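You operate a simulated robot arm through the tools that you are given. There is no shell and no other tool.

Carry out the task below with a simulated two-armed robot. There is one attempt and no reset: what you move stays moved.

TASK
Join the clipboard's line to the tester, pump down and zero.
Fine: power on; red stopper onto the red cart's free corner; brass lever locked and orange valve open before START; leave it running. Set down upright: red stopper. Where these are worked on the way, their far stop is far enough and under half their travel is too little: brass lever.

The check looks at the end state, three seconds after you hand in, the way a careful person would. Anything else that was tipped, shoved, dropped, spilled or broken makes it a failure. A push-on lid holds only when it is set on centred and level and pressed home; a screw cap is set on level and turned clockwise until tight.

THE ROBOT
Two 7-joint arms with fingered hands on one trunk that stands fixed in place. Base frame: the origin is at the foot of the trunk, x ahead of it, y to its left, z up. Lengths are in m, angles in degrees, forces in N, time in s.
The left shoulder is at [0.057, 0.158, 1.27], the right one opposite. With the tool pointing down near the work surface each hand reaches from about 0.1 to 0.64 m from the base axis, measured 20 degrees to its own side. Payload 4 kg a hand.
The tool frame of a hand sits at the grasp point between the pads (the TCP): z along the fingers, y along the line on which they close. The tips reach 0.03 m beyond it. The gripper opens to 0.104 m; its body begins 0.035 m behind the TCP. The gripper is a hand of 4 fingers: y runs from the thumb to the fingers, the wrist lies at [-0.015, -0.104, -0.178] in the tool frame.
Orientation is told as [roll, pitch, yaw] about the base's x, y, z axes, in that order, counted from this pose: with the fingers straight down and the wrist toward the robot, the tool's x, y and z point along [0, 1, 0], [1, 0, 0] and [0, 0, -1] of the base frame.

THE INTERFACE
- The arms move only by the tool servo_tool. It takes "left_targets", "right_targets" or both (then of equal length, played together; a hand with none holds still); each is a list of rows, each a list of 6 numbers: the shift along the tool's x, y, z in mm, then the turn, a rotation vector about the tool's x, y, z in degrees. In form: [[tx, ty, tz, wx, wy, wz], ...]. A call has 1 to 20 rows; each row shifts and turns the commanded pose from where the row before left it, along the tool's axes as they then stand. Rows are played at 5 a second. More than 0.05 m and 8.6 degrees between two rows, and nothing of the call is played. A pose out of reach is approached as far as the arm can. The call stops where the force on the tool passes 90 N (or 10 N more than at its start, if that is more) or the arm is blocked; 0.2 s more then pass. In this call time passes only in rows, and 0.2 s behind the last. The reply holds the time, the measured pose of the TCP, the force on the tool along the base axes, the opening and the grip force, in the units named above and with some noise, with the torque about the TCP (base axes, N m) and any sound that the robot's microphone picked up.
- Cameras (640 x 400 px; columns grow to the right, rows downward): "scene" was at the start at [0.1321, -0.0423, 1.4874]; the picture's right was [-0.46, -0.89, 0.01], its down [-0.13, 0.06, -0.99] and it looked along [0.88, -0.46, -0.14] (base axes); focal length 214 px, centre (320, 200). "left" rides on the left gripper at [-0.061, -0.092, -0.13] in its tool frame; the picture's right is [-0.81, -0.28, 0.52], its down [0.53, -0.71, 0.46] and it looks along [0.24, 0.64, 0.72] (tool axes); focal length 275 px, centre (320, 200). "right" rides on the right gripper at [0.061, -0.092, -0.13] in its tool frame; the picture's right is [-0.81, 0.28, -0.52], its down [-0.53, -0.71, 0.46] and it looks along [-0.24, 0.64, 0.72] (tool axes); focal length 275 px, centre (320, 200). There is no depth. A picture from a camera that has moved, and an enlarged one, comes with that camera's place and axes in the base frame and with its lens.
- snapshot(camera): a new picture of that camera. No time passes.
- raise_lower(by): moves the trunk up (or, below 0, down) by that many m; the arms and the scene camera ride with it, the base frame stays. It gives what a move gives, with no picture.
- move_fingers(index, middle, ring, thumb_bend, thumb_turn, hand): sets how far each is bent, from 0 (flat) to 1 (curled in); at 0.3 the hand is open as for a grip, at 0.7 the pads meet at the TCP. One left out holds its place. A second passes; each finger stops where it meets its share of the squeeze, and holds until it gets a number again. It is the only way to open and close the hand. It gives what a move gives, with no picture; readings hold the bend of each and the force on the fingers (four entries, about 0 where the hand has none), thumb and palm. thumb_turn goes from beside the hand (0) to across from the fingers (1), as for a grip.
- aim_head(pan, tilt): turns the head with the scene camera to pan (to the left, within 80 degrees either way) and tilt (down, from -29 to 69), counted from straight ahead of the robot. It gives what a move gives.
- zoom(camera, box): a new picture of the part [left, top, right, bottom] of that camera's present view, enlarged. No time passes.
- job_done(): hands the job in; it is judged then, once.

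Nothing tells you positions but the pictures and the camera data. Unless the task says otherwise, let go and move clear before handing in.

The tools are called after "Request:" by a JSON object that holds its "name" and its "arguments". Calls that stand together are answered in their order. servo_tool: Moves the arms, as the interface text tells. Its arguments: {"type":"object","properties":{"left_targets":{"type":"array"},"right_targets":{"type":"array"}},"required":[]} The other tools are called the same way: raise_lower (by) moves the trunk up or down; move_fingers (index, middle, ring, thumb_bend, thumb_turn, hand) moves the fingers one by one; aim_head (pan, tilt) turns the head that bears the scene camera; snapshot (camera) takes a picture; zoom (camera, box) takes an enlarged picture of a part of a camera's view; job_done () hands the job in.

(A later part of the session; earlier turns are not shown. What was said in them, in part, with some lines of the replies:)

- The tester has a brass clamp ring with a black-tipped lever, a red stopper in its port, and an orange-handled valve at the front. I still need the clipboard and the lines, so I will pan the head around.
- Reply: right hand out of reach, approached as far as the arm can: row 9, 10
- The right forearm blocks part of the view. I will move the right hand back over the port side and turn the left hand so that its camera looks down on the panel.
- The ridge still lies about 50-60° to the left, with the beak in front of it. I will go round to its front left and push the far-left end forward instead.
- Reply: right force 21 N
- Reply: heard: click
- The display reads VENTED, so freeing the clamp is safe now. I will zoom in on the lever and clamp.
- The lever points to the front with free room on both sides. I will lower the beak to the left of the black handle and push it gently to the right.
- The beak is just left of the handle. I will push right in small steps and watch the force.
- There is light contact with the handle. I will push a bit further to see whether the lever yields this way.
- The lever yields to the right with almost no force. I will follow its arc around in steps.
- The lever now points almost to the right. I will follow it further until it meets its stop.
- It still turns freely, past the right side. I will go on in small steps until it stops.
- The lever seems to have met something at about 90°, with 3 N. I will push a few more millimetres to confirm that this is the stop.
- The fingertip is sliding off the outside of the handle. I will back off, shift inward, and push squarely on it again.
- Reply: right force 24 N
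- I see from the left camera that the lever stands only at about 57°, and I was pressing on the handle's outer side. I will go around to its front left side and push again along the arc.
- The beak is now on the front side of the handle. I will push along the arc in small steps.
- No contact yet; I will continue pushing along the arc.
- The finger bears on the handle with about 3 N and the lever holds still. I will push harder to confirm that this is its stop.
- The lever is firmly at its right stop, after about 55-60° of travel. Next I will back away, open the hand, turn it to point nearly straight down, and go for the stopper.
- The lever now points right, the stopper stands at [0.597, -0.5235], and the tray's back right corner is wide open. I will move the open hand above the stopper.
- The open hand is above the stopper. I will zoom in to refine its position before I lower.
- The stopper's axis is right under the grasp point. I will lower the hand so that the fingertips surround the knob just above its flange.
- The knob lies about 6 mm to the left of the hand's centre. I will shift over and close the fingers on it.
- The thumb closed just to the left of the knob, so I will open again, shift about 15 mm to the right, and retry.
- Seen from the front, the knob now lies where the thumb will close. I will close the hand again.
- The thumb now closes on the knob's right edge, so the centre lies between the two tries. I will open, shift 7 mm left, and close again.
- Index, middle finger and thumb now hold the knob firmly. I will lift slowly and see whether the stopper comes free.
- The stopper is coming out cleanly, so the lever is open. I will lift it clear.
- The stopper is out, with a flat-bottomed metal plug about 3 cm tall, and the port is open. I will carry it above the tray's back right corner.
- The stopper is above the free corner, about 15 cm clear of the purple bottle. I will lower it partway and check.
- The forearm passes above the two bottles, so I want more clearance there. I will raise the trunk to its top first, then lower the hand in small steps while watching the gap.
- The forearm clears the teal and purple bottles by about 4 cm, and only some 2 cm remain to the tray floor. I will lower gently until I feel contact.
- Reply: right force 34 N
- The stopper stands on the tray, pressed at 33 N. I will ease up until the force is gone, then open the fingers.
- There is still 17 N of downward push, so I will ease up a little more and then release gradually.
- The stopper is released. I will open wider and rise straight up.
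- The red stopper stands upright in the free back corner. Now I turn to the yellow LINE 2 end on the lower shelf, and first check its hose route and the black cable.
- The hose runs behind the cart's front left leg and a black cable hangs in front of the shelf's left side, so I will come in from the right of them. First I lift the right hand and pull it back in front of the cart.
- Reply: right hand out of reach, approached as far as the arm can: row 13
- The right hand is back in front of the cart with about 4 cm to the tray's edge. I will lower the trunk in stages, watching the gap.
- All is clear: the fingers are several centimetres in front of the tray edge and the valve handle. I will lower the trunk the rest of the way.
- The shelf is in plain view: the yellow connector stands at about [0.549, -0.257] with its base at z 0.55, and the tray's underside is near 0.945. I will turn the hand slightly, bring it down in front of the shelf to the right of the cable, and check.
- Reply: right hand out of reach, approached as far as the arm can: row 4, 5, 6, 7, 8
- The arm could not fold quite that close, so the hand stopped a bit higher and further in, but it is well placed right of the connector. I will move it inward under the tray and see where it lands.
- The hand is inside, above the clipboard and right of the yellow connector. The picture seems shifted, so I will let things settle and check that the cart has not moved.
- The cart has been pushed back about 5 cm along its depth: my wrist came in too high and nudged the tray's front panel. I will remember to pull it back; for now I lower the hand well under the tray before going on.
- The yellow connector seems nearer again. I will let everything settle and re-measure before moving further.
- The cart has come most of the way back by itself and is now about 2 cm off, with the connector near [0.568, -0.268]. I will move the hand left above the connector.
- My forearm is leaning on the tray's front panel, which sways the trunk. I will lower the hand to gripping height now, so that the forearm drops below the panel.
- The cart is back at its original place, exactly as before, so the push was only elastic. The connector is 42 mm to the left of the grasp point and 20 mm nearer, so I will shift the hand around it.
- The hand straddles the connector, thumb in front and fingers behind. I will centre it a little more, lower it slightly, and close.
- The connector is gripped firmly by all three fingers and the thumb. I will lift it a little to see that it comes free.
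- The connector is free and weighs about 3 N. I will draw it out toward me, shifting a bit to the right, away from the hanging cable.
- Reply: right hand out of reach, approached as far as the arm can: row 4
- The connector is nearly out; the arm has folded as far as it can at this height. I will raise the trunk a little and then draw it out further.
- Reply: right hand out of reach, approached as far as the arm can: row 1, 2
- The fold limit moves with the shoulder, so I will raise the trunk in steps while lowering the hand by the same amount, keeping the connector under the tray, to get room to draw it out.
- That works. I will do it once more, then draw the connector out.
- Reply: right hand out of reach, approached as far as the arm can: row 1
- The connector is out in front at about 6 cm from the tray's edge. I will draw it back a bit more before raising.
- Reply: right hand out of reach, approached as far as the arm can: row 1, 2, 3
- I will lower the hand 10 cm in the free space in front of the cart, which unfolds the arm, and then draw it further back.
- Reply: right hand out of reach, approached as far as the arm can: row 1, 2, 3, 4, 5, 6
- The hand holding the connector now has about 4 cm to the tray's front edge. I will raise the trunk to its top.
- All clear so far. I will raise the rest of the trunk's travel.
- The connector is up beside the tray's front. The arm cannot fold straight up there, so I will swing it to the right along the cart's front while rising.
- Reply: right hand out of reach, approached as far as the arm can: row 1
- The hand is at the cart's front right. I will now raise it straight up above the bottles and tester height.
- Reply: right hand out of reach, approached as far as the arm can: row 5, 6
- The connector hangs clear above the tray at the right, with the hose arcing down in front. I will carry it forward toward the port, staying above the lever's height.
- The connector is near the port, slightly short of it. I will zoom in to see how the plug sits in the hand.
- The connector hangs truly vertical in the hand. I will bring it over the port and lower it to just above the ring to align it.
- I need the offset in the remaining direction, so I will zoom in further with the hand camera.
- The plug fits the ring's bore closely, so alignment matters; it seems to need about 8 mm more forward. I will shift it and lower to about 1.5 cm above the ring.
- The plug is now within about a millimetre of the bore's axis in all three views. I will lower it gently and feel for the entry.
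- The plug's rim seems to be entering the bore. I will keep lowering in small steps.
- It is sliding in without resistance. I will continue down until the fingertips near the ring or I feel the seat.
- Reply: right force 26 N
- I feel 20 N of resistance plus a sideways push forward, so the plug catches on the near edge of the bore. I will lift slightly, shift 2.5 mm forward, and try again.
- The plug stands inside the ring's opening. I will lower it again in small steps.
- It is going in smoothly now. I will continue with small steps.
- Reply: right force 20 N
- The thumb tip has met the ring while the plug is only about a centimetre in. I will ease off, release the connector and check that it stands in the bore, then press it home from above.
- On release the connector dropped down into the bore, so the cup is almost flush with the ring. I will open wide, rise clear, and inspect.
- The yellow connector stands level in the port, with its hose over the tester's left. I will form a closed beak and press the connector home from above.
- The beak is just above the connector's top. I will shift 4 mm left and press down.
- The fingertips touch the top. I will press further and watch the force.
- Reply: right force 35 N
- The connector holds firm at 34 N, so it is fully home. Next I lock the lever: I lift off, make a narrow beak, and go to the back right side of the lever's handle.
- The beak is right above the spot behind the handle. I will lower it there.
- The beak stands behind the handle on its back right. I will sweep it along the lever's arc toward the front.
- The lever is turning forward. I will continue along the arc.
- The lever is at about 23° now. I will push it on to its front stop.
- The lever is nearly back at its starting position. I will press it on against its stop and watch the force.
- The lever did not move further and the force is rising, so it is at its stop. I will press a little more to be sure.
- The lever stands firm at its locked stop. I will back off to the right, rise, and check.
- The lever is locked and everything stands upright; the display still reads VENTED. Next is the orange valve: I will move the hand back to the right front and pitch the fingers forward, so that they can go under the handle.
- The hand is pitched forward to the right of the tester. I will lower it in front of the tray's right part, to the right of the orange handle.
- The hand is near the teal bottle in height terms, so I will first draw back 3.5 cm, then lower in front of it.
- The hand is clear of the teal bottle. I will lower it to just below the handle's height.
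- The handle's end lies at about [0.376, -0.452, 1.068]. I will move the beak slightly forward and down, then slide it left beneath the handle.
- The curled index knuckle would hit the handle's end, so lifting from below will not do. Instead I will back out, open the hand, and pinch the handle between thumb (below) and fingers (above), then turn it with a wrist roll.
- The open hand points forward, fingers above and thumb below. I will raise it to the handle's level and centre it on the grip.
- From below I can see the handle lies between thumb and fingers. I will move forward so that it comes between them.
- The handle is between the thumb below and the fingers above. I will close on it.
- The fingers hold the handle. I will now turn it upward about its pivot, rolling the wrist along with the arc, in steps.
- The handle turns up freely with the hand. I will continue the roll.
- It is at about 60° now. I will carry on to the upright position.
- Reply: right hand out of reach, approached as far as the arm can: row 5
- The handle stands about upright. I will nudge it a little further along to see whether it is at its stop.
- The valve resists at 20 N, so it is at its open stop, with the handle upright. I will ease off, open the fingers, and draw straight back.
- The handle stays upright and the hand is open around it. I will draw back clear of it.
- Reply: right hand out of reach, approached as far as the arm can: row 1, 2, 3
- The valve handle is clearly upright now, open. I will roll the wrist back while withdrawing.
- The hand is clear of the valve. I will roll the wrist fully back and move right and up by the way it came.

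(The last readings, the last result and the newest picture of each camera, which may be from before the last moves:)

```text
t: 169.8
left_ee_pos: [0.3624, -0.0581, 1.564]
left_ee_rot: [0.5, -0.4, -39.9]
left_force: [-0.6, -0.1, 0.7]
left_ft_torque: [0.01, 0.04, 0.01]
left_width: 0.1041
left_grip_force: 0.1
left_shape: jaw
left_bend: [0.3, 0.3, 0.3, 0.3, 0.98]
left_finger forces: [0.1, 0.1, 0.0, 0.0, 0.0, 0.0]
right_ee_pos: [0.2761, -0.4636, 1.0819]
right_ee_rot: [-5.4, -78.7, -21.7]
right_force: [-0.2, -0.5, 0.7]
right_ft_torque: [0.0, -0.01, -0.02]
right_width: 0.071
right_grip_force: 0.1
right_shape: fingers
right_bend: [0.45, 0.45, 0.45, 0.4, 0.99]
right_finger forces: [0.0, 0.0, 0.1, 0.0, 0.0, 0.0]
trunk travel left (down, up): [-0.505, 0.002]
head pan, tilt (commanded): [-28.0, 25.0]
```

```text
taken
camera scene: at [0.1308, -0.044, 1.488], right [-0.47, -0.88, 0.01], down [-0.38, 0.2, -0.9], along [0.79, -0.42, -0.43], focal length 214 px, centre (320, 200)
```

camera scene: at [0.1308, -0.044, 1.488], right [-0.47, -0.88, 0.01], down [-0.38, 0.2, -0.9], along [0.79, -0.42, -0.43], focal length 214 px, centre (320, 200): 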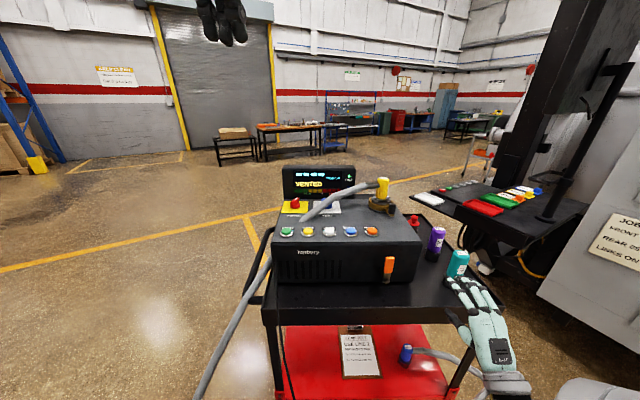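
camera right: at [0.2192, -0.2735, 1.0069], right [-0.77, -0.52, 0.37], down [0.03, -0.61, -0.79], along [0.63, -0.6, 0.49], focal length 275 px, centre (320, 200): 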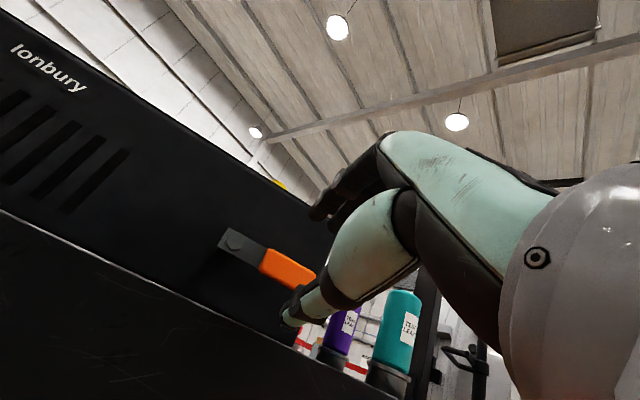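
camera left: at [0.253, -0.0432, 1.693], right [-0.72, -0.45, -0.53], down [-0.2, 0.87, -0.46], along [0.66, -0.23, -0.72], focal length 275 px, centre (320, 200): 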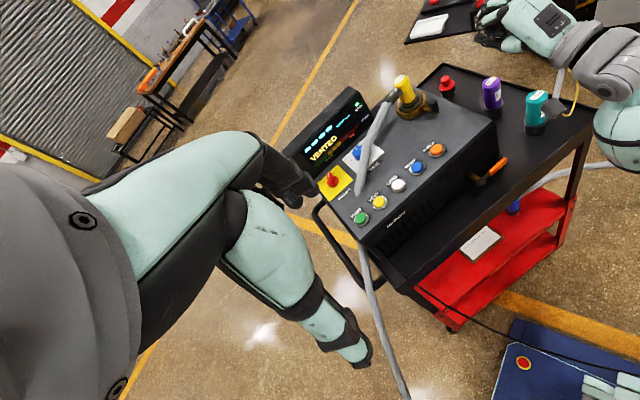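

The hand is to the right of the valve. I will rise over the front right of the tester and set the pitch for pressing buttons.

Request:
{"name": "servo_tool", "arguments": {"right_targets": [[0, 20.5, 26.5, 0, 0, 0], [0, 20.5, 26.5, 0, 0, 0], [0, 32.3, 8.9, 0, 0, 0], [0, 32.3, 8.9, 0, 0, 0], [0, 42.6, 9.4, 0, 0, 0], [0, 42.6, 9.4, 0, 0, 0], [0, 42.6, 9.4, 0, 0, 0], [0, 42.6, 9.4, 0, 0, 0], [0, 0, 0, 7.7, 0, 0], [0, 0, 0, 7.7, 0, 0], [0, 0, 0, 7.7, 0, 0], [0, 0, 0, 7.7, 0, 0]]}}

Request:
{"name": "move_fingers", "arguments": {"hand": "right", "index": 1.0, "middle": 0.7, "ring": 1.0, "thumb_bend": 0.7}}

Request:
{"name": "snapshot", "arguments": {"camera": "scene"}}

Request:
{"name": "snapshot", "arguments": {"camera": "right"}}

```text
t: 172.4
left_ee_pos: [0.3635, -0.0555, 1.5644]
left_ee_rot: [0.5, -0.4, -40.0]
left_force: [0.4, -0.5, 0.3]
left_ft_torque: [-0.01, 0.01, -0.01]
left_width: 0.1039
left_grip_force: 0.0
left_shape: jaw
left_bend: [0.3, 0.3, 0.3, 0.3, 0.98]
left_finger forces: [0.0, 0.1, 0.0, 0.0, 0.0, 0.0]
right_ee_pos: [0.4237, -0.53, 1.333]
right_ee_rot: [-1.9, -47.9, -25.6]
right_force: [0.1, -0.2, -0.5]
right_ft_torque: [0.01, -0.03, -0.01]
right_width: 0.071
right_grip_force: 0.2
right_shape: fingers
right_bend: [0.45, 0.45, 0.45, 0.4, 0.99]
right_finger forces: [0.1, 0.0, 0.0, 0.0, 0.0, 0.0]
trunk travel left (down, up): [-0.505, 0.002]
head pan, tilt (commanded): [-28.0, 25.0]
```

```text
t: 173.4
left_ee_pos: [0.362, -0.0548, 1.5638]
left_ee_rot: [0.5, -0.6, -39.9]
left_force: [0.6, 0.0, 0.7]
left_ft_torque: [0.0, -0.01, 0.0]
left_width: 0.1039
left_grip_force: 0.1
left_shape: jaw
left_bend: [0.3, 0.3, 0.3, 0.3, 0.98]
left_finger forces: [0.1, 0.0, 0.0, 0.1, 0.1, 0.1]
right_ee_pos: [0.4238, -0.5297, 1.3339]
right_ee_rot: [-1.8, -47.9, -25.5]
right_force: [0.1, 0.5, -0.1]
right_ft_torque: [0.0, -0.01, 0.04]
right_width: 0.0065
right_grip_force: 0.0
right_shape: fingers
right_bend: [0.82, 0.7, 1.0, 0.66, 1.0]
right_finger forces: [0.1, 0.1, 0.1, 0.1, 0.0, 0.0]
trunk travel left (down, up): [-0.505, 0.002]
head pan, tilt (commanded): [-28.0, 25.0]
```

```text
taken
camera scene: at [0.1317, -0.0427, 1.488], right [-0.47, -0.88, 0.01], down [-0.39, 0.2, -0.9], along [0.79, -0.43, -0.43], focal length 214 px, centre (320, 200)
```

scene: 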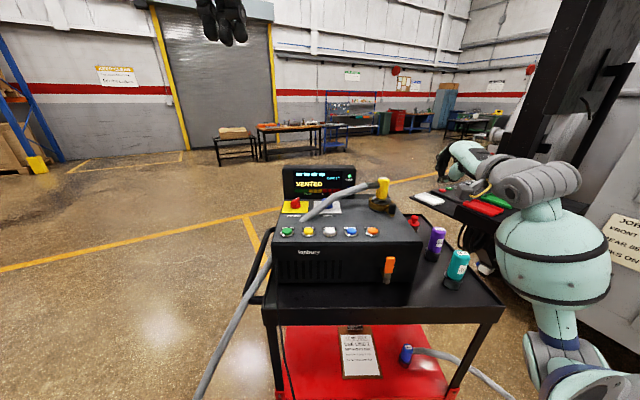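

```text
taken
camera right: at [0.311, -0.404, 1.3501], right [-0.54, -0.62, 0.57], down [-0.37, -0.43, -0.82], along [0.75, -0.66, 0.0], focal length 275 px, centre (320, 200)
```

right: 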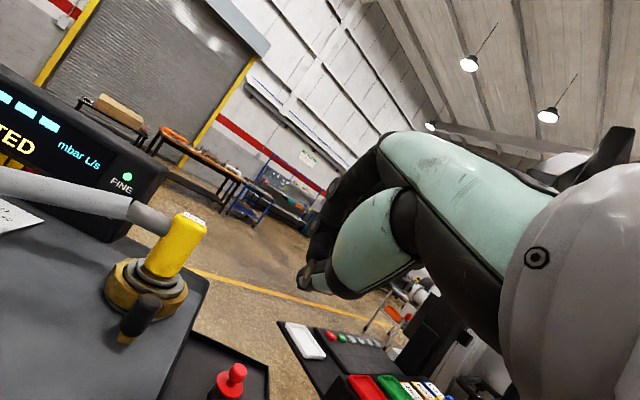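

The lever is locked and the valve open. I will now move the beak along the panel's front to above START.

Request:
{"name": "servo_tool", "arguments": {"right_targets": [[42.1, -3.2, 1.5, 0, 0, 0], [42.1, -3.2, 1.5, 0, 0, 0], [42.1, -3.2, 1.5, 0, 0, 0], [42.1, -3.2, 1.5, 0, 0, 0], [42.1, -3.2, 1.5, 0, 0, 0], [42.1, -3.2, 1.5, 0, 0, 0], [42.1, -3.2, 1.5, 0, 0, 0], [42.1, -3.2, 1.5, 0, 0, 0], [42.1, -3.2, 1.5, 0, 0, 0]]}}

Request:
{"name": "snapshot", "arguments": {"camera": "right"}}

Request:
{"name": "snapshot", "arguments": {"camera": "left"}}

```text
t: 175.4
left_ee_pos: [0.3629, -0.0543, 1.5639]
left_ee_rot: [0.3, -0.6, -40.0]
left_force: [0.1, -0.5, 0.4]
left_ft_torque: [0.02, -0.04, 0.01]
left_width: 0.1038
left_grip_force: 0.0
left_shape: jaw
left_bend: [0.3, 0.3, 0.3, 0.3, 0.98]
left_finger forces: [0.1, 0.0, 0.0, 0.0, 0.1, 0.1]
right_ee_pos: [0.5852, -0.1888, 1.2981]
right_ee_rot: [-1.9, -47.9, -25.5]
right_force: [-0.6, 1.1, 0.0]
right_ft_torque: [0.02, -0.03, -0.02]
right_width: 0.0266
right_grip_force: 0.1
right_shape: fingers
right_bend: [0.91, 0.7, 1.0, 0.67, 1.0]
right_finger forces: [0.1, 0.0, 0.0, 0.0, 0.0, 0.1]
trunk travel left (down, up): [-0.505, 0.002]
head pan, tilt (commanded): [-28.0, 25.0]
```

```text
taken
camera right: at [0.4724, -0.062, 1.3143], right [-0.54, -0.62, 0.57], down [-0.37, -0.43, -0.82], along [0.75, -0.66, 0.0], focal length 275 px, centre (320, 200)
```

right: 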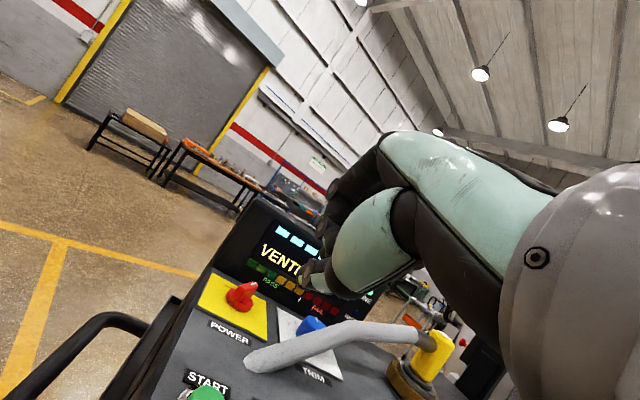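

```text
taken
camera left: at [0.2533, -0.041, 1.693], right [-0.72, -0.45, -0.53], down [-0.2, 0.87, -0.46], along [0.66, -0.23, -0.72], focal length 275 px, centre (320, 200)
```

left: 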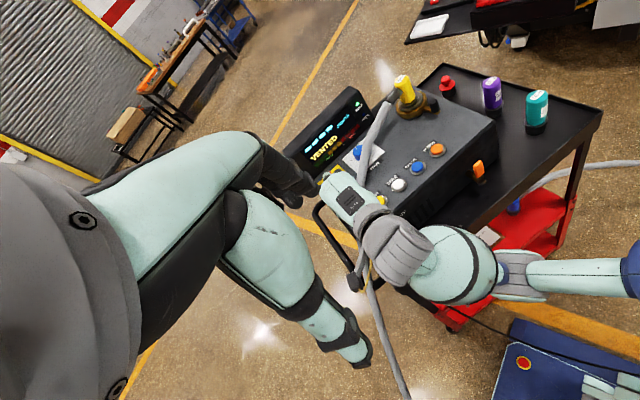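

The beak is above START. I will lower it to just over the button and check the alignment.

Request:
{"name": "servo_tool", "arguments": {"right_targets": [[1.4, -20, 15.5, 0, 0, 0], [0, -18.2, 16.4, 0, 0, 0], [0, -18.2, 16.4, 0, 0, 0], [0, -15, 13.5, 0, 0, 0]]}}

Request:
{"name": "snapshot", "arguments": {"camera": "right"}}

Request:
{"name": "zoom", "arguments": {"camera": "right", "box": [220, 220, 380, 340]}}

```text
t: 176.4
left_ee_pos: [0.3614, -0.0548, 1.5644]
left_ee_rot: [0.5, -0.6, -39.9]
left_force: [0.7, 0.1, -0.9]
left_ft_torque: [0.01, 0.02, 0.0]
left_width: 0.1038
left_grip_force: 0.1
left_shape: jaw
left_bend: [0.3, 0.3, 0.3, 0.3, 0.98]
left_finger forces: [0.0, 0.1, 0.1, 0.0, 0.0, 0.0]
right_ee_pos: [0.5834, -0.1883, 1.2007]
right_ee_rot: [-1.6, -48.0, -25.8]
right_force: [-0.1, -0.1, -0.6]
right_ft_torque: [0.05, 0.0, 0.0]
right_width: 0.0462
right_grip_force: 0.1
right_shape: fingers
right_bend: [1.0, 0.7, 1.0, 0.7, 1.0]
right_finger forces: [0.1, 0.1, 0.0, 0.1, 0.0, 0.0]
trunk travel left (down, up): [-0.505, 0.002]
head pan, tilt (commanded): [-28.0, 25.0]
```

```text
taken
camera right: at [0.4708, -0.062, 1.2177], right [-0.54, -0.62, 0.57], down [-0.37, -0.43, -0.82], along [0.75, -0.66, 0.0], focal length 275 px, centre (320, 200)
```

right: 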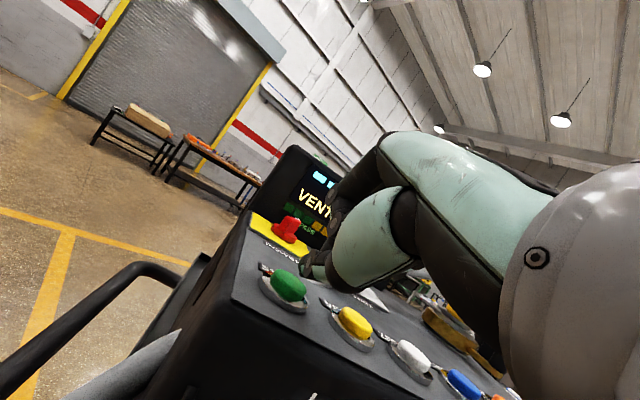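

```text
3.33 times, centred on (300, 280) of right
camera zoom: at [0.4708, -0.062, 1.2177], right [-0.54, -0.62, 0.57], down [-0.37, -0.43, -0.82], along [0.75, -0.66, 0.0], focal length 918 px, centre (387, -67)
```

zoom: 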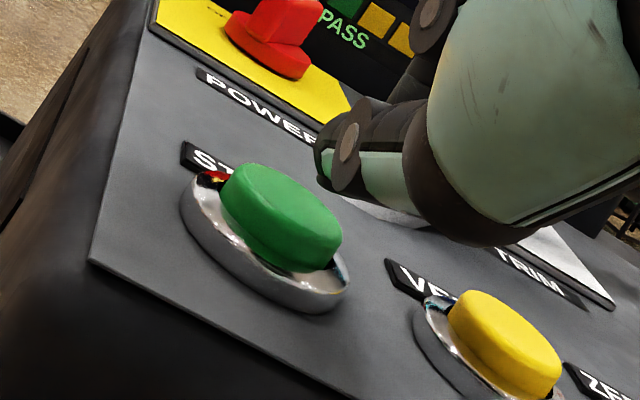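

The tip is about 8 mm above the START button and slightly to its right. I will shift 3 mm left and press.

Request:
{"name": "servo_tool", "arguments": {"right_targets": [[3, -4.4, 4, 0, 0, 0], [0, -3, 2.7, 0, 0, 0], [0, -2.2, 2, 0, 0, 0]]}}

Request:
{"name": "zoom", "arguments": {"camera": "right", "box": [200, 140, 400, 340]}}

```text
t: 177.2
left_ee_pos: [0.3607, -0.0536, 1.5631]
left_ee_rot: [0.5, -0.6, -39.9]
left_force: [0.0, -0.2, -0.6]
left_ft_torque: [-0.04, -0.05, 0.01]
left_width: 0.1041
left_grip_force: 0.1
left_shape: jaw
left_bend: [0.3, 0.3, 0.3, 0.3, 0.98]
left_finger forces: [0.0, 0.0, 0.1, 0.0, 0.1, 0.0]
right_ee_pos: [0.5852, -0.1851, 1.1873]
right_ee_rot: [-1.8, -48.1, -25.7]
right_force: [-0.7, 0.0, 3.4]
right_ft_torque: [-0.04, 0.03, -0.04]
right_width: 0.045
right_grip_force: 1.6
right_shape: fingers
right_bend: [1.0, 0.7, 1.0, 0.71, 1.0]
right_finger forces: [0.0, 0.1, 0.1, 0.0, 2.8, 0.0]
trunk travel left (down, up): [-0.505, 0.002]
head pan, tilt (commanded): [-28.0, 25.0]
heard: click
```

```text
2.00 times, centred on (300, 240) of right
camera zoom: at [0.4726, -0.0592, 1.2043], right [-0.54, -0.62, 0.57], down [-0.37, -0.43, -0.82], along [0.75, -0.66, 0.0], focal length 551 px, centre (360, 120)
```

zoom: 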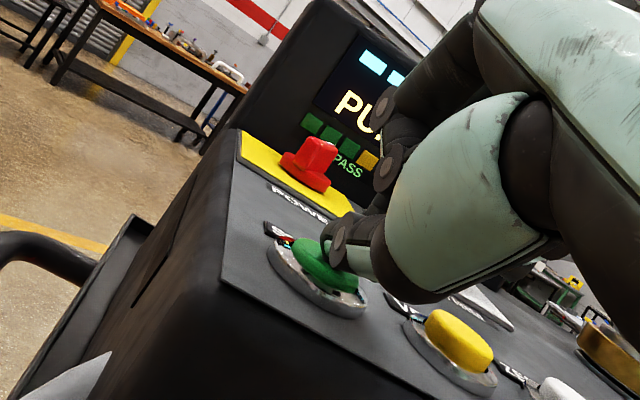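

START clicked and the display shows "PU…", so it is pumping. I will lift off and watch the display.

Request:
{"name": "servo_tool", "arguments": {"right_targets": [[0, 15, -13.4, 0, 0, 0], [0, 22, -20, 0, 0, 0], [0, 22, -20, 0, 0, 0], [-20, -10, -12, 0, 0, 0]]}}

Request:
{"name": "zoom", "arguments": {"camera": "left", "box": [260, 60, 460, 220]}}

Request:
{"name": "zoom", "arguments": {"camera": "scene", "box": [260, 140, 460, 300]}}

Request:
{"name": "snapshot", "arguments": {"camera": "right"}}

```text
t: 178.2
left_ee_pos: [0.3614, -0.0551, 1.5639]
left_ee_rot: [0.6, -0.7, -39.9]
left_force: [0.3, -0.1, -0.8]
left_ft_torque: [-0.02, -0.02, 0.02]
left_width: 0.104
left_grip_force: 0.1
left_shape: jaw
left_bend: [0.3, 0.3, 0.3, 0.3, 0.98]
left_finger forces: [0.0, 0.0, 0.0, 0.1, 0.0, 0.0]
right_ee_pos: [0.5633, -0.1946, 1.2671]
right_ee_rot: [-1.6, -47.9, -25.7]
right_force: [-0.2, -0.3, 1.0]
right_ft_torque: [-0.01, -0.02, -0.01]
right_width: 0.0459
right_grip_force: 0.1
right_shape: fingers
right_bend: [1.0, 0.7, 1.0, 0.7, 1.0]
right_finger forces: [0.0, 0.0, 0.0, 0.0, 0.0, 0.1]
trunk travel left (down, up): [-0.505, 0.002]
head pan, tilt (commanded): [-28.0, 25.0]
```

```text
2.50 times, centred on (360, 140) of left
camera zoom: at [0.2516, -0.0439, 1.6932], right [-0.72, -0.45, -0.53], down [-0.2, 0.87, -0.46], along [0.66, -0.23, -0.72], focal length 688 px, centre (220, 350)
```

zoom: 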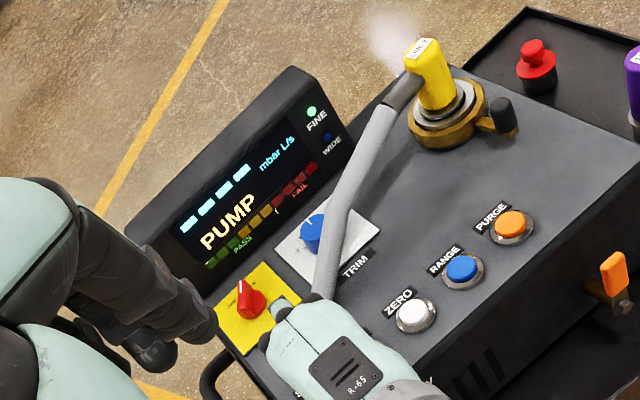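

```text
2.50 times, centred on (360, 220) of scene
camera zoom: at [0.1309, -0.043, 1.4881], right [-0.47, -0.88, 0.01], down [-0.38, 0.2, -0.9], along [0.79, -0.43, -0.43], focal length 536 px, centre (220, 150)
```

zoom: 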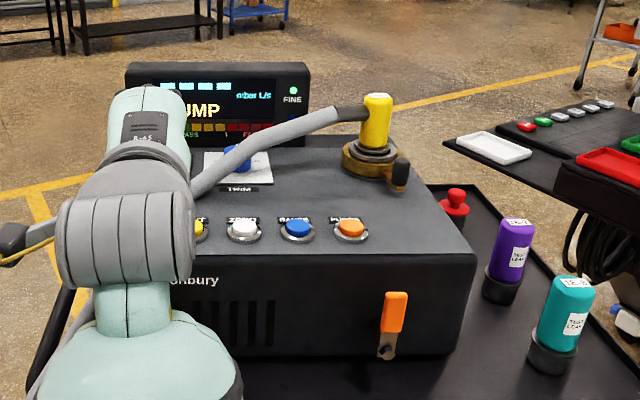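

```text
taken
camera right: at [0.4499, -0.0689, 1.2853], right [-0.54, -0.62, 0.57], down [-0.37, -0.43, -0.82], along [0.75, -0.66, 0.0], focal length 275 px, centre (320, 200)
```

right: 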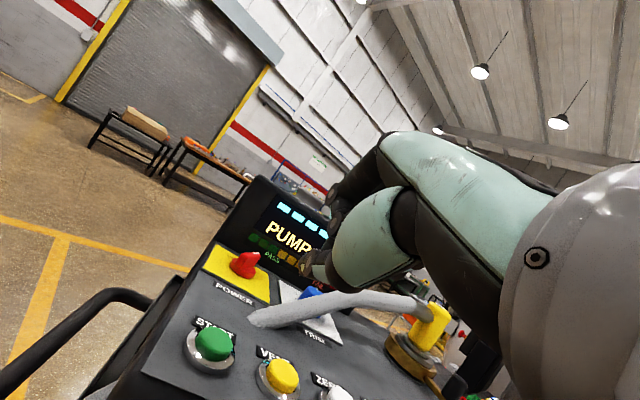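

It is pumping down (PUMP). While waiting I will move the beak over to just above ZERO, without touching.

Request:
{"name": "servo_tool", "arguments": {"right_targets": [[-24, 0, 2, 0, 0, 0], [-24, 0, 4, 0, 0, 0], [-24, 0, 5, 0, 0, 0], [-24, 0, 6, 0, 0, 0]]}}

Request:
{"name": "snapshot", "arguments": {"camera": "right"}}

Request:
{"name": "zoom", "arguments": {"camera": "left", "box": [260, 60, 460, 220]}}

```text
t: 179.2
left_ee_pos: [0.3629, -0.0557, 1.5638]
left_ee_rot: [0.5, -0.6, -39.9]
left_force: [0.7, -0.3, -0.1]
left_ft_torque: [-0.02, -0.03, 0.02]
left_width: 0.1039
left_grip_force: 0.1
left_shape: jaw
left_bend: [0.3, 0.3, 0.3, 0.3, 0.98]
left_finger forces: [0.0, 0.0, 0.0, 0.0, 0.0, 0.0]
right_ee_pos: [0.5316, -0.2872, 1.2586]
right_ee_rot: [-1.5, -47.9, -25.6]
right_force: [-0.1, -0.7, 0.6]
right_ft_torque: [0.04, -0.01, -0.01]
right_width: 0.0462
right_grip_force: 0.0
right_shape: fingers
right_bend: [1.0, 0.7, 1.0, 0.7, 1.0]
right_finger forces: [0.0, 0.0, 0.0, 0.1, 0.1, 0.0]
trunk travel left (down, up): [-0.505, 0.002]
head pan, tilt (commanded): [-28.0, 25.0]
```

```text
taken
camera right: at [0.4192, -0.1606, 1.2758], right [-0.54, -0.62, 0.57], down [-0.37, -0.43, -0.82], along [0.75, -0.66, 0.0], focal length 275 px, centre (320, 200)
```

right: 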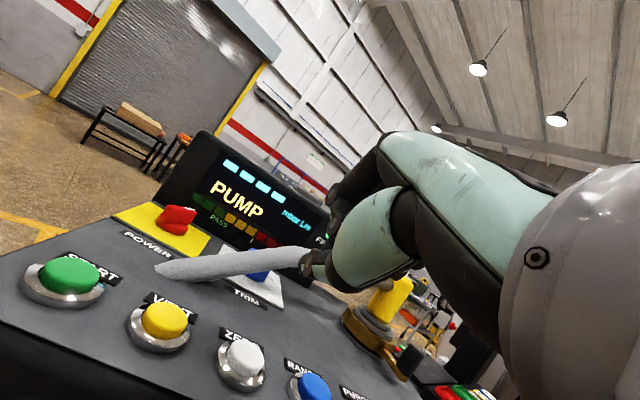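

```text
2.50 times, centred on (360, 140) of left
camera zoom: at [0.2531, -0.0447, 1.6929], right [-0.72, -0.44, -0.53], down [-0.2, 0.87, -0.46], along [0.66, -0.23, -0.72], focal length 688 px, centre (220, 350)
```

zoom: 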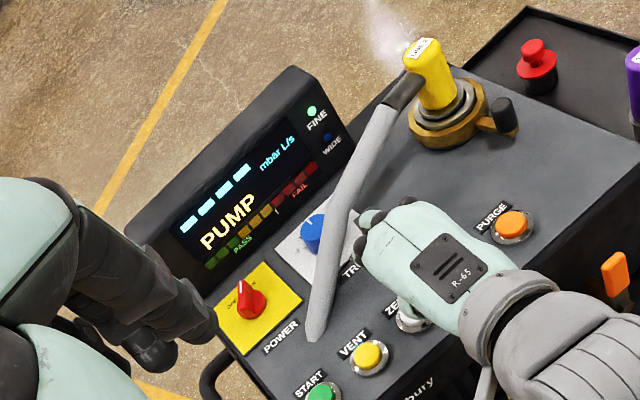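

Still PUMP. I will hold still for a few seconds and look again.

Request:
{"name": "servo_tool", "arguments": {"right_targets": [[0, 0, 0, 0, 0, 0], [0, 0, 0, 0, 0, 0], [0, 0, 0, 0, 0, 0], [0, 0, 0, 0, 0, 0], [0, 0, 0, 0, 0, 0], [0, 0, 0, 0, 0, 0], [0, 0, 0, 0, 0, 0], [0, 0, 0, 0, 0, 0], [0, 0, 0, 0, 0, 0], [0, 0, 0, 0, 0, 0], [0, 0, 0, 0, 0, 0], [0, 0, 0, 0, 0, 0], [0, 0, 0, 0, 0, 0], [0, 0, 0, 0, 0, 0], [0, 0, 0, 0, 0, 0], [0, 0, 0, 0, 0, 0], [0, 0, 0, 0, 0, 0], [0, 0, 0, 0, 0, 0], [0, 0, 0, 0, 0, 0], [0, 0, 0, 0, 0, 0]]}}

Request:
{"name": "zoom", "arguments": {"camera": "left", "box": [290, 80, 390, 160]}}

```text
t: 183.4
left_ee_pos: [0.3623, -0.0551, 1.5635]
left_ee_rot: [0.6, -0.6, -39.9]
left_force: [0.6, -0.6, 0.2]
left_ft_torque: [0.02, 0.0, 0.02]
left_width: 0.1041
left_grip_force: 0.1
left_shape: jaw
left_bend: [0.3, 0.3, 0.3, 0.3, 0.98]
left_finger forces: [0.0, 0.0, 0.0, 0.0, 0.0, 0.0]
right_ee_pos: [0.5314, -0.285, 1.2582]
right_ee_rot: [-1.8, -47.9, -25.7]
right_force: [-0.2, -0.2, -1.0]
right_ft_torque: [-0.01, 0.01, 0.02]
right_width: 0.0459
right_grip_force: 0.1
right_shape: fingers
right_bend: [1.0, 0.7, 1.0, 0.7, 1.0]
right_finger forces: [0.1, 0.1, 0.0, 0.0, 0.0, 0.0]
trunk travel left (down, up): [-0.505, 0.002]
head pan, tilt (commanded): [-28.0, 25.0]
```

```text
5.00 times, centred on (340, 120) of left
camera zoom: at [0.2528, -0.0435, 1.693], right [-0.72, -0.45, -0.53], down [-0.2, 0.87, -0.46], along [0.66, -0.23, -0.72], focal length 1376 px, centre (220, 600)
```

zoom: 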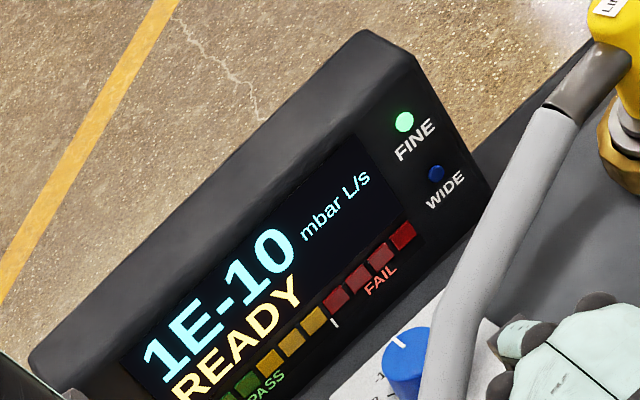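

The display reads READY at 1E-10 with FINE lit, so it is pumped down. I will now lower onto ZERO and check the alignment.

Request:
{"name": "servo_tool", "arguments": {"right_targets": [[0, -15, 15, 0, 0, 0], [0, -15, 13.6, 0, 0, 0], [0, -12.5, 11.3, 0, 0, 0]]}}

Request:
{"name": "zoom", "arguments": {"camera": "right", "box": [220, 220, 380, 340]}}

Request:
{"name": "snapshot", "arguments": {"camera": "right"}}

```text
t: 184.2
left_ee_pos: [0.3628, -0.0549, 1.5627]
left_ee_rot: [0.5, -0.6, -39.9]
left_force: [-0.2, -0.3, -0.3]
left_ft_torque: [0.0, 0.01, 0.05]
left_width: 0.1041
left_grip_force: 0.0
left_shape: jaw
left_bend: [0.3, 0.3, 0.3, 0.3, 0.98]
left_finger forces: [0.0, 0.1, 0.0, 0.0, 0.0, 0.1]
right_ee_pos: [0.5315, -0.2892, 1.1992]
right_ee_rot: [-1.7, -48.0, -25.7]
right_force: [-0.1, -0.1, 0.3]
right_ft_torque: [0.0, -0.02, 0.01]
right_width: 0.0462
right_grip_force: 0.0
right_shape: fingers
right_bend: [1.0, 0.7, 1.0, 0.7, 1.0]
right_finger forces: [0.1, 0.0, 0.0, 0.1, 0.0, 0.1]
trunk travel left (down, up): [-0.505, 0.002]
head pan, tilt (commanded): [-28.0, 25.0]
```

```text
3.33 times, centred on (300, 280) of right
camera zoom: at [0.4192, -0.1618, 1.2171], right [-0.54, -0.62, 0.57], down [-0.37, -0.43, -0.82], along [0.75, -0.66, 0.0], focal length 918 px, centre (387, -67)
```

zoom: 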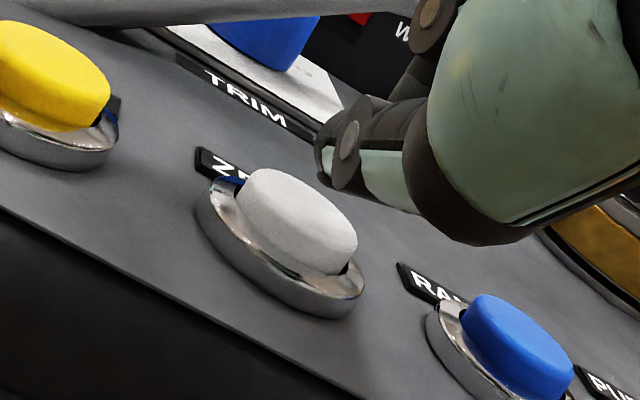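

```text
taken
camera right: at [0.4192, -0.1618, 1.2171], right [-0.54, -0.62, 0.57], down [-0.37, -0.43, -0.82], along [0.75, -0.66, 0.0], focal length 275 px, centre (320, 200)
```

right: 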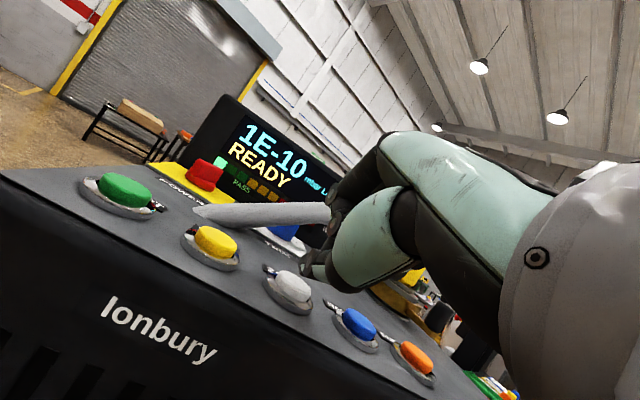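

The beak is centred over ZERO, about 7 mm above it. I will press.

Request:
{"name": "servo_tool", "arguments": {"right_targets": [[1, -4, 3.6, 0, 0, 0], [0, -3, 2.7, 0, 0, 0], [0, -2.2, 2, 0, 0, 0]]}}

Request:
{"name": "zoom", "arguments": {"camera": "right", "box": [180, 80, 400, 340]}}

```text
t: 185.0
left_ee_pos: [0.3618, -0.0547, 1.5635]
left_ee_rot: [0.4, -0.6, -39.9]
left_force: [-0.5, 0.5, 0.7]
left_ft_torque: [-0.05, 0.0, 0.03]
left_width: 0.1037
left_grip_force: 0.1
left_shape: jaw
left_bend: [0.3, 0.3, 0.3, 0.3, 0.98]
left_finger forces: [0.0, 0.0, 0.0, 0.0, 0.0, 0.1]
right_ee_pos: [0.5327, -0.2871, 1.1897]
right_ee_rot: [-1.8, -48.0, -25.7]
right_force: [-1.5, 0.5, 2.5]
right_ft_torque: [0.05, -0.03, 0.04]
right_width: 0.0455
right_grip_force: 1.0
right_shape: fingers
right_bend: [1.0, 0.7, 1.0, 0.71, 1.0]
right_finger forces: [0.1, 0.0, 0.1, 0.0, 1.9, 0.0]
trunk travel left (down, up): [-0.505, 0.002]
head pan, tilt (commanded): [-28.0, 25.0]
heard: click
```

```text
1.54 times, centred on (290, 210) of right
camera zoom: at [0.4194, -0.1609, 1.2064], right [-0.54, -0.62, 0.57], down [-0.37, -0.43, -0.82], along [0.75, -0.66, 0.0], focal length 424 px, centre (366, 185)
```

zoom: 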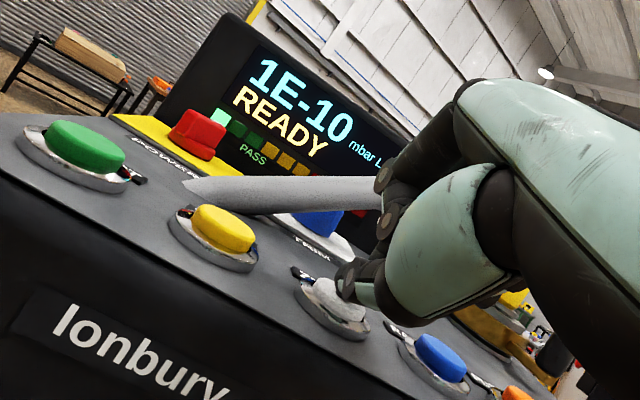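

ZERO clicked. I will lift off, draw the hand back, and read the display again.

Request:
{"name": "servo_tool", "arguments": {"right_targets": [[0, 15, -13.4, 0, 0, 0], [0, 22, -20, 0, 0, 0], [0, 22, -20, 0, 0, 0], [-30, -10, -11, 0, 0, 0], [-40, 0, 0, 0, 0, 0], [-40, 0, 0, 0, 0, 0]]}}

Request:
{"name": "zoom", "arguments": {"camera": "left", "box": [280, 70, 400, 170]}}

Request:
{"name": "snapshot", "arguments": {"camera": "right"}}

Request:
{"name": "zoom", "arguments": {"camera": "scene", "box": [260, 140, 460, 300]}}

```text
t: 186.4
left_ee_pos: [0.3624, -0.0566, 1.5622]
left_ee_rot: [0.5, -0.6, -39.9]
left_force: [0.3, -0.4, -0.3]
left_ft_torque: [0.01, 0.03, 0.0]
left_width: 0.1039
left_grip_force: 0.0
left_shape: jaw
left_bend: [0.3, 0.3, 0.3, 0.3, 0.98]
left_finger forces: [0.1, 0.1, 0.1, 0.0, 0.0, 0.0]
right_ee_pos: [0.4853, -0.385, 1.2648]
right_ee_rot: [-1.8, -47.5, -25.6]
right_force: [1.2, 0.0, 0.5]
right_ft_torque: [0.0, -0.04, 0.02]
right_width: 0.0461
right_grip_force: 0.1
right_shape: fingers
right_bend: [1.0, 0.7, 1.0, 0.7, 1.0]
right_finger forces: [0.1, 0.1, 0.0, 0.1, 0.0, 0.0]
right hand out of reach, approached as far as the arm can: row 5, 6
trunk travel left (down, up): [-0.505, 0.002]
head pan, tilt (commanded): [-28.0, 25.0]
```

```text
4.00 times, centred on (340, 120) of left
camera zoom: at [0.2543, -0.0455, 1.6927], right [-0.72, -0.44, -0.53], down [-0.2, 0.87, -0.46], along [0.66, -0.23, -0.72], focal length 1101 px, centre (240, 520)
```

zoom: 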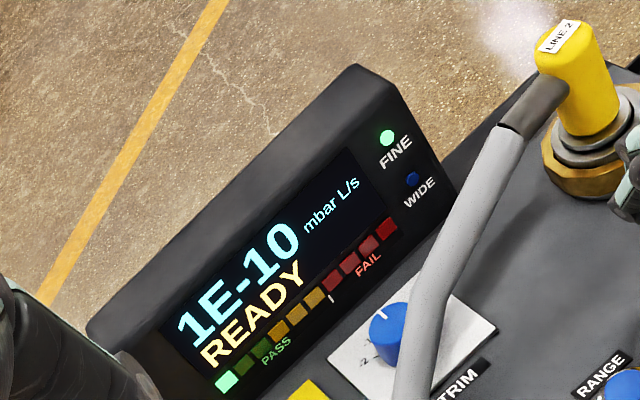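

```text
taken
camera right: at [0.3719, -0.2579, 1.284], right [-0.53, -0.62, 0.57], down [-0.38, -0.43, -0.82], along [0.76, -0.65, -0.01], focal length 275 px, centre (320, 200)
```

right: 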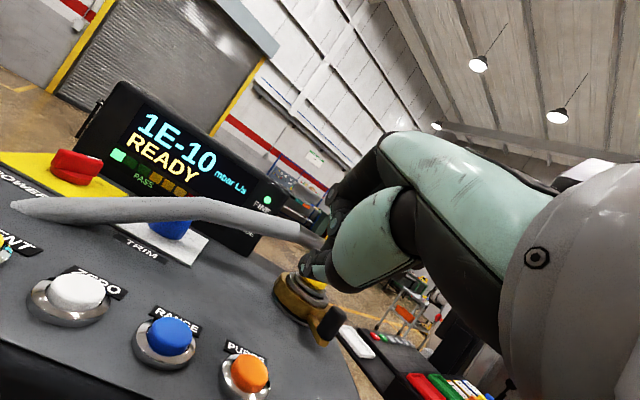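

```text
2.50 times, centred on (360, 220) of scene
camera zoom: at [0.133, -0.0444, 1.4878], right [-0.47, -0.88, 0.01], down [-0.39, 0.2, -0.9], along [0.79, -0.42, -0.43], focal length 536 px, centre (220, 150)
```

zoom: 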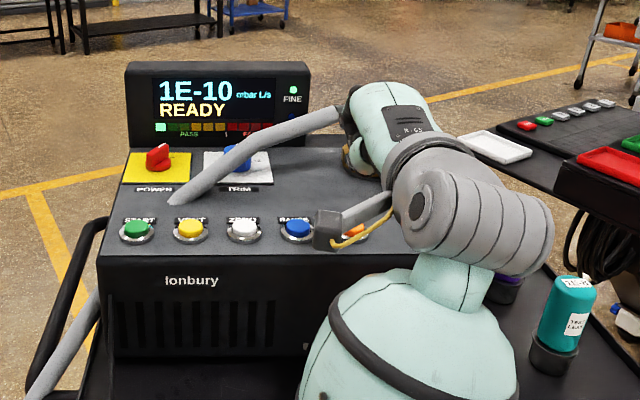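

The display reads 1E-10 READY with FINE lit and the first green bar on. I will draw the right hand up and away to the right, then check everything once more.

Request:
{"name": "servo_tool", "arguments": {"right_targets": [[0, 24.7, -22.3, 0, 0, 0], [0, 24.7, -22.3, 0, 0, 0], [0, 24.7, -22.3, 0, 0, 0], [-40, 0, 0, 0, 0, 0], [-40, 0, 0, 0, 0, 0], [-40, 0, 0, 0, 0, 0], [-40, 0, 0, 0, 0, 0]]}}

Request:
{"name": "snapshot", "arguments": {"camera": "scene"}}

Request:
{"name": "snapshot", "arguments": {"camera": "left"}}

Request:
{"name": "zoom", "arguments": {"camera": "left", "box": [280, 50, 480, 220]}}

```text
t: 188.0
left_ee_pos: [0.3612, -0.0569, 1.5636]
left_ee_rot: [0.6, -0.5, -39.9]
left_force: [0.1, 1.0, -0.2]
left_ft_torque: [0.04, -0.01, 0.02]
left_width: 0.1043
left_grip_force: 0.0
left_shape: jaw
left_bend: [0.3, 0.3, 0.3, 0.3, 0.98]
left_finger forces: [0.1, 0.0, 0.0, 0.0, 0.1, 0.0]
right_ee_pos: [0.4105, -0.5253, 1.3723]
right_ee_rot: [-1.6, -47.8, -25.7]
right_force: [-0.3, 1.0, -0.4]
right_ft_torque: [0.01, -0.03, 0.03]
right_width: 0.0459
right_grip_force: 0.1
right_shape: fingers
right_bend: [1.0, 0.7, 1.0, 0.7, 1.0]
right_finger forces: [0.1, 0.1, 0.0, 0.1, 0.0, 0.0]
trunk travel left (down, up): [-0.505, 0.002]
head pan, tilt (commanded): [-28.0, 25.0]
```

```text
taken
camera scene: at [0.1305, -0.0449, 1.4881], right [-0.47, -0.88, 0.0], down [-0.38, 0.2, -0.9], along [0.8, -0.42, -0.43], focal length 214 px, centre (320, 200)
```

scene: 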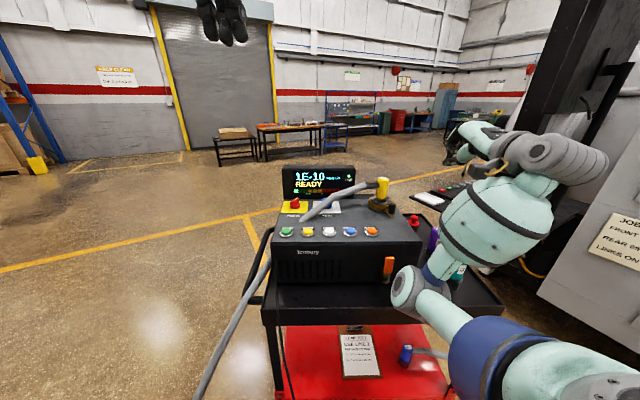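

```text
taken
camera left: at [0.2512, -0.0462, 1.6932], right [-0.72, -0.44, -0.53], down [-0.2, 0.87, -0.46], along [0.66, -0.23, -0.72], focal length 275 px, centre (320, 200)
```

left: 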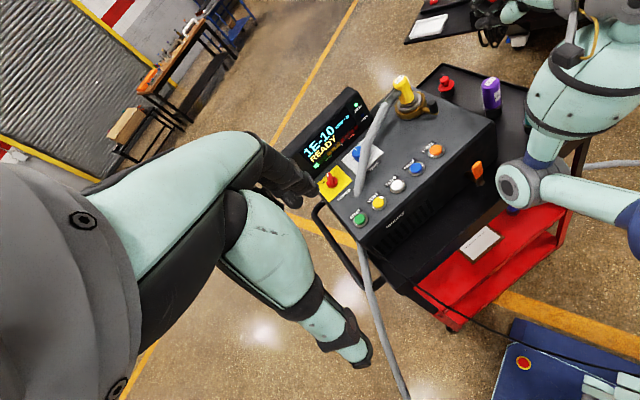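

```text
2.35 times, centred on (380, 135) of left
camera zoom: at [0.2512, -0.0462, 1.6932], right [-0.72, -0.44, -0.53], down [-0.2, 0.87, -0.46], along [0.66, -0.23, -0.72], focal length 648 px, centre (179, 353)
```

zoom: 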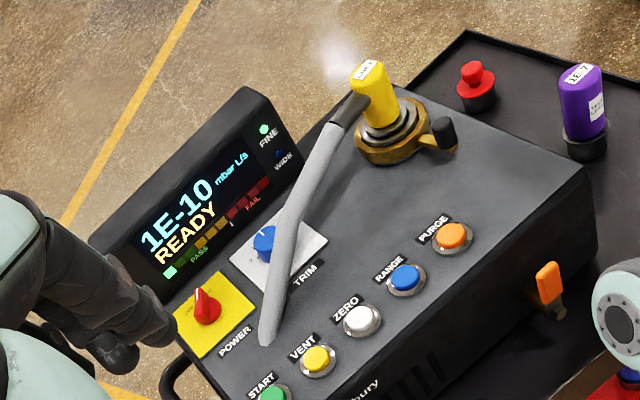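

Everything reads right, but my right elbow hangs close to the valve handle. I will raise the hand first so that the elbow moves away from it.

Request:
{"name": "servo_tool", "arguments": {"right_targets": [[0, 22, -20, 0, 0, 0], [0, 22, -20, 0, 0, 0], [0, 22, -20, 0, 0, 0], [0, 22, -20, 0, 0, 0], [0, 22, -20, 0, 0, 0]]}}

Request:
{"name": "snapshot", "arguments": {"camera": "scene"}}

Request:
{"name": "snapshot", "arguments": {"camera": "left"}}

```text
t: 189.2
left_ee_pos: [0.3618, -0.0563, 1.5634]
left_ee_rot: [0.4, -0.5, -40.0]
left_force: [-0.1, -0.1, 0.6]
left_ft_torque: [0.01, 0.03, 0.02]
left_width: 0.1039
left_grip_force: 0.1
left_shape: jaw
left_bend: [0.3, 0.3, 0.3, 0.3, 0.98]
left_finger forces: [0.0, 0.0, 0.1, 0.0, 0.0, 0.1]
right_ee_pos: [0.415, -0.5196, 1.5224]
right_ee_rot: [-1.6, -47.9, -25.8]
right_force: [0.7, 0.9, 0.0]
right_ft_torque: [-0.03, 0.01, 0.01]
right_width: 0.0458
right_grip_force: 0.0
right_shape: fingers
right_bend: [1.0, 0.7, 1.0, 0.7, 1.0]
right_finger forces: [0.0, 0.0, 0.1, 0.1, 0.1, 0.0]
trunk travel left (down, up): [-0.505, 0.002]
head pan, tilt (commanded): [-28.0, 25.0]
```

```text
taken
camera scene: at [0.1311, -0.0428, 1.4881], right [-0.47, -0.88, 0.01], down [-0.38, 0.2, -0.9], along [0.79, -0.43, -0.43], focal length 214 px, centre (320, 200)
```

scene: 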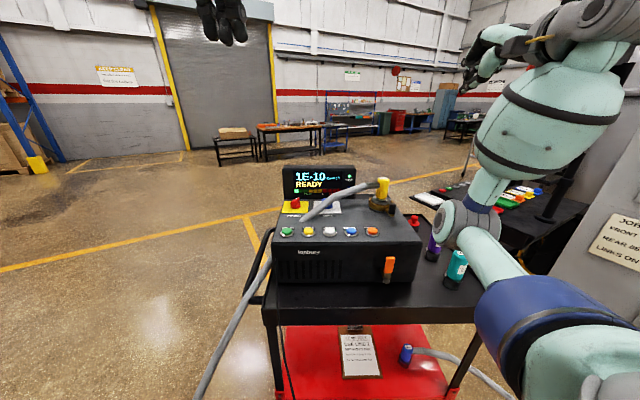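

```text
taken
camera left: at [0.2518, -0.0436, 1.6932], right [-0.72, -0.45, -0.53], down [-0.2, 0.87, -0.46], along [0.66, -0.23, -0.72], focal length 275 px, centre (320, 200)
```

left: 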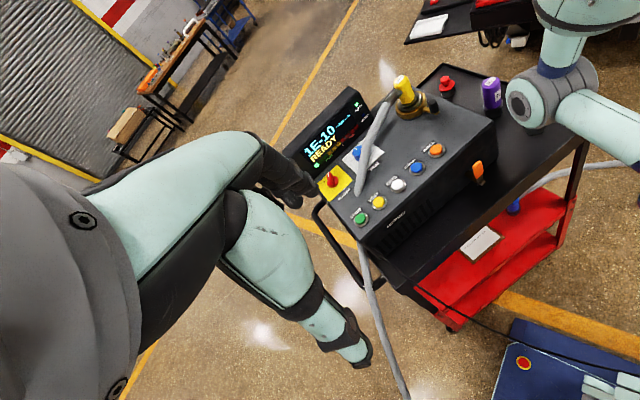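

The elbow is well clear now. I will pull the hand back a bit and inspect the lever, stopper and valve closely one last time.

Request:
{"name": "servo_tool", "arguments": {"right_targets": [[0, -22, -25, 0, 0, 0], [0, -22, -25, 0, 0, 0], [0, 0, 0, 0, 0, 0], [0, 0, 0, 0, 0, 0], [0, 0, 0, 0, 0, 0], [0, 0, 0, 0, 0, 0], [0, 0, 0, 0, 0, 0], [0, 0, 0, 0, 0, 0]]}}

Request:
{"name": "zoom", "arguments": {"camera": "left", "box": [370, 60, 470, 130]}}

Request:
{"name": "zoom", "arguments": {"camera": "left", "box": [290, 80, 390, 160]}}

Request:
{"name": "zoom", "arguments": {"camera": "scene", "box": [260, 150, 480, 320]}}

Request:
{"name": "snapshot", "arguments": {"camera": "scene"}}

```text
t: 191.0
left_ee_pos: [0.3623, -0.0554, 1.5624]
left_ee_rot: [0.6, -0.6, -39.8]
left_force: [0.8, -0.4, 0.7]
left_ft_torque: [-0.01, 0.01, 0.03]
left_width: 0.1042
left_grip_force: 0.1
left_shape: jaw
left_bend: [0.3, 0.3, 0.3, 0.3, 0.98]
left_finger forces: [0.0, 0.1, 0.0, 0.0, 0.1, 0.0]
right_ee_pos: [0.3547, -0.4913, 1.523]
right_ee_rot: [-1.7, -48.1, -25.7]
right_force: [0.8, 0.5, -0.2]
right_ft_torque: [0.02, 0.0, 0.0]
right_width: 0.0461
right_grip_force: 0.1
right_shape: fingers
right_bend: [1.0, 0.7, 1.0, 0.7, 1.0]
right_finger forces: [0.0, 0.0, 0.1, 0.0, 0.1, 0.0]
trunk travel left (down, up): [-0.505, 0.002]
head pan, tilt (commanded): [-28.0, 25.0]
```

```text
5.71 times, centred on (420, 95) of left
camera zoom: at [0.252, -0.0438, 1.6931], right [-0.72, -0.45, -0.53], down [-0.2, 0.87, -0.46], along [0.66, -0.23, -0.72], focal length 1573 px, centre (-251, 800)
```

zoom: 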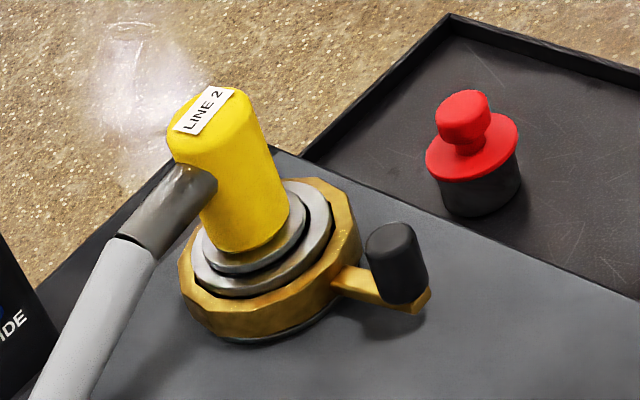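

```text
5.00 times, centred on (340, 120) of left
camera zoom: at [0.252, -0.0438, 1.6931], right [-0.72, -0.45, -0.53], down [-0.2, 0.87, -0.46], along [0.66, -0.23, -0.72], focal length 1376 px, centre (220, 600)
```

zoom: 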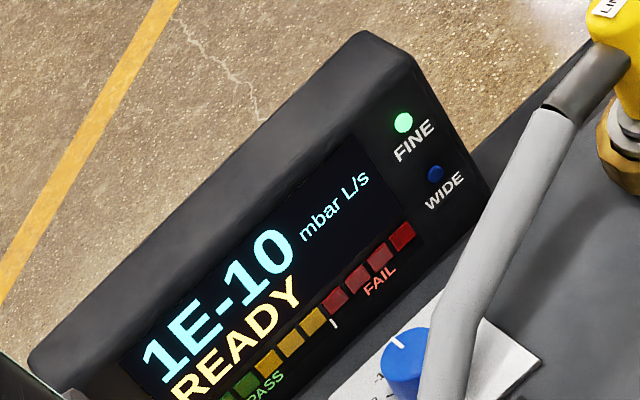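

```text
2.35 times, centred on (370, 235) of scene
camera zoom: at [0.1311, -0.0429, 1.4881], right [-0.47, -0.88, 0.01], down [-0.38, 0.2, -0.9], along [0.79, -0.43, -0.43], focal length 505 px, centre (202, 118)
```

zoom: 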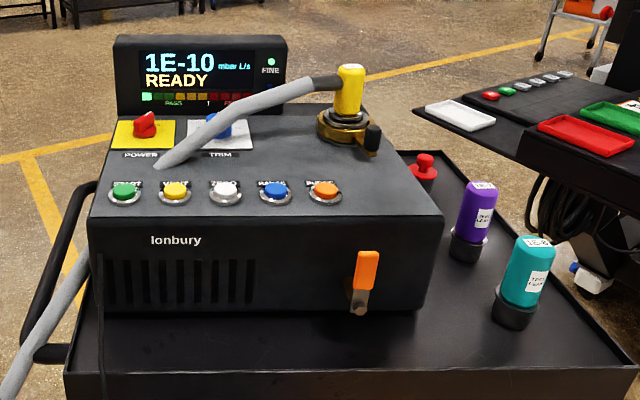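

```text
taken
camera scene: at [0.1311, -0.0429, 1.4881], right [-0.47, -0.88, 0.01], down [-0.38, 0.2, -0.9], along [0.79, -0.43, -0.43], focal length 214 px, centre (320, 200)
```

scene: 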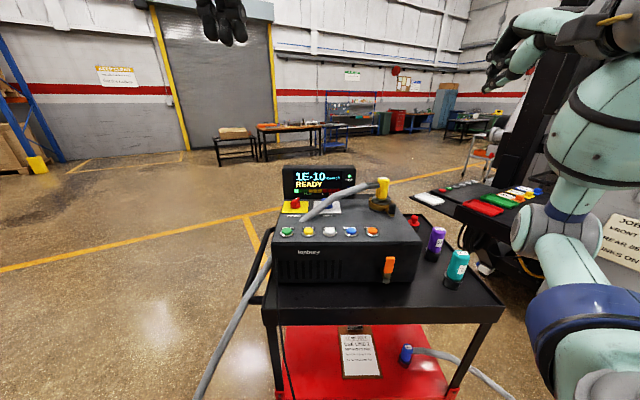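

Everything is in its final state:

- **Power and range:** power is on and the FINE lamp is lit.
- **LINE 2:** the yellow end is seated in the port, with the brass lever against its locked stop.
- **Valve:** the orange handle is upright at its open stop.
- **Stopper:** the red stopper stands upright in the tray's free back right corner.
- **Pump-down:** START and ZERO both clicked, and the display reads READY at 1E-10 mbar L/s with the tester still running.

Both hands are empty and clear, so I hand in.

Request:
{"name": "job_done", "arguments": {}}

```text
The job is handed in.
```

I've handed the job in: LINE 2, the line named on the clipboard, is joined to the tester, pumped down and zeroed. The display reads READY at 1E-10 mbar L/s and the tester is still running.

- **Power and range:** power is on and the FINE lamp is lit.
- **Venting:** I pressed VENT and waited for VENTED before freeing the clamp, as the clipboard asks.
- **Port:** the yellow LINE 2 end is seated in the port, and 34 N of push from above did not move it. The brass lever is locked at its stop.
- **Valve:** the orange valve is at its open stop, set before START.
- **Zero:** I pressed ZERO at READY and heard it click. The reading was already 1E-10, so the display did not change.
- **Stopper:** the red stopper stands upright on the tray's back right corner. The two test-leak bottles are both on the front half of the tray, so I took that as the free corner.

While I was reaching for the hose end, my arm pushed the cart back about 5 cm. It came back by itself, and in the camera pictures it matched its starting place. In the pictures, nothing else was tipped or moved.
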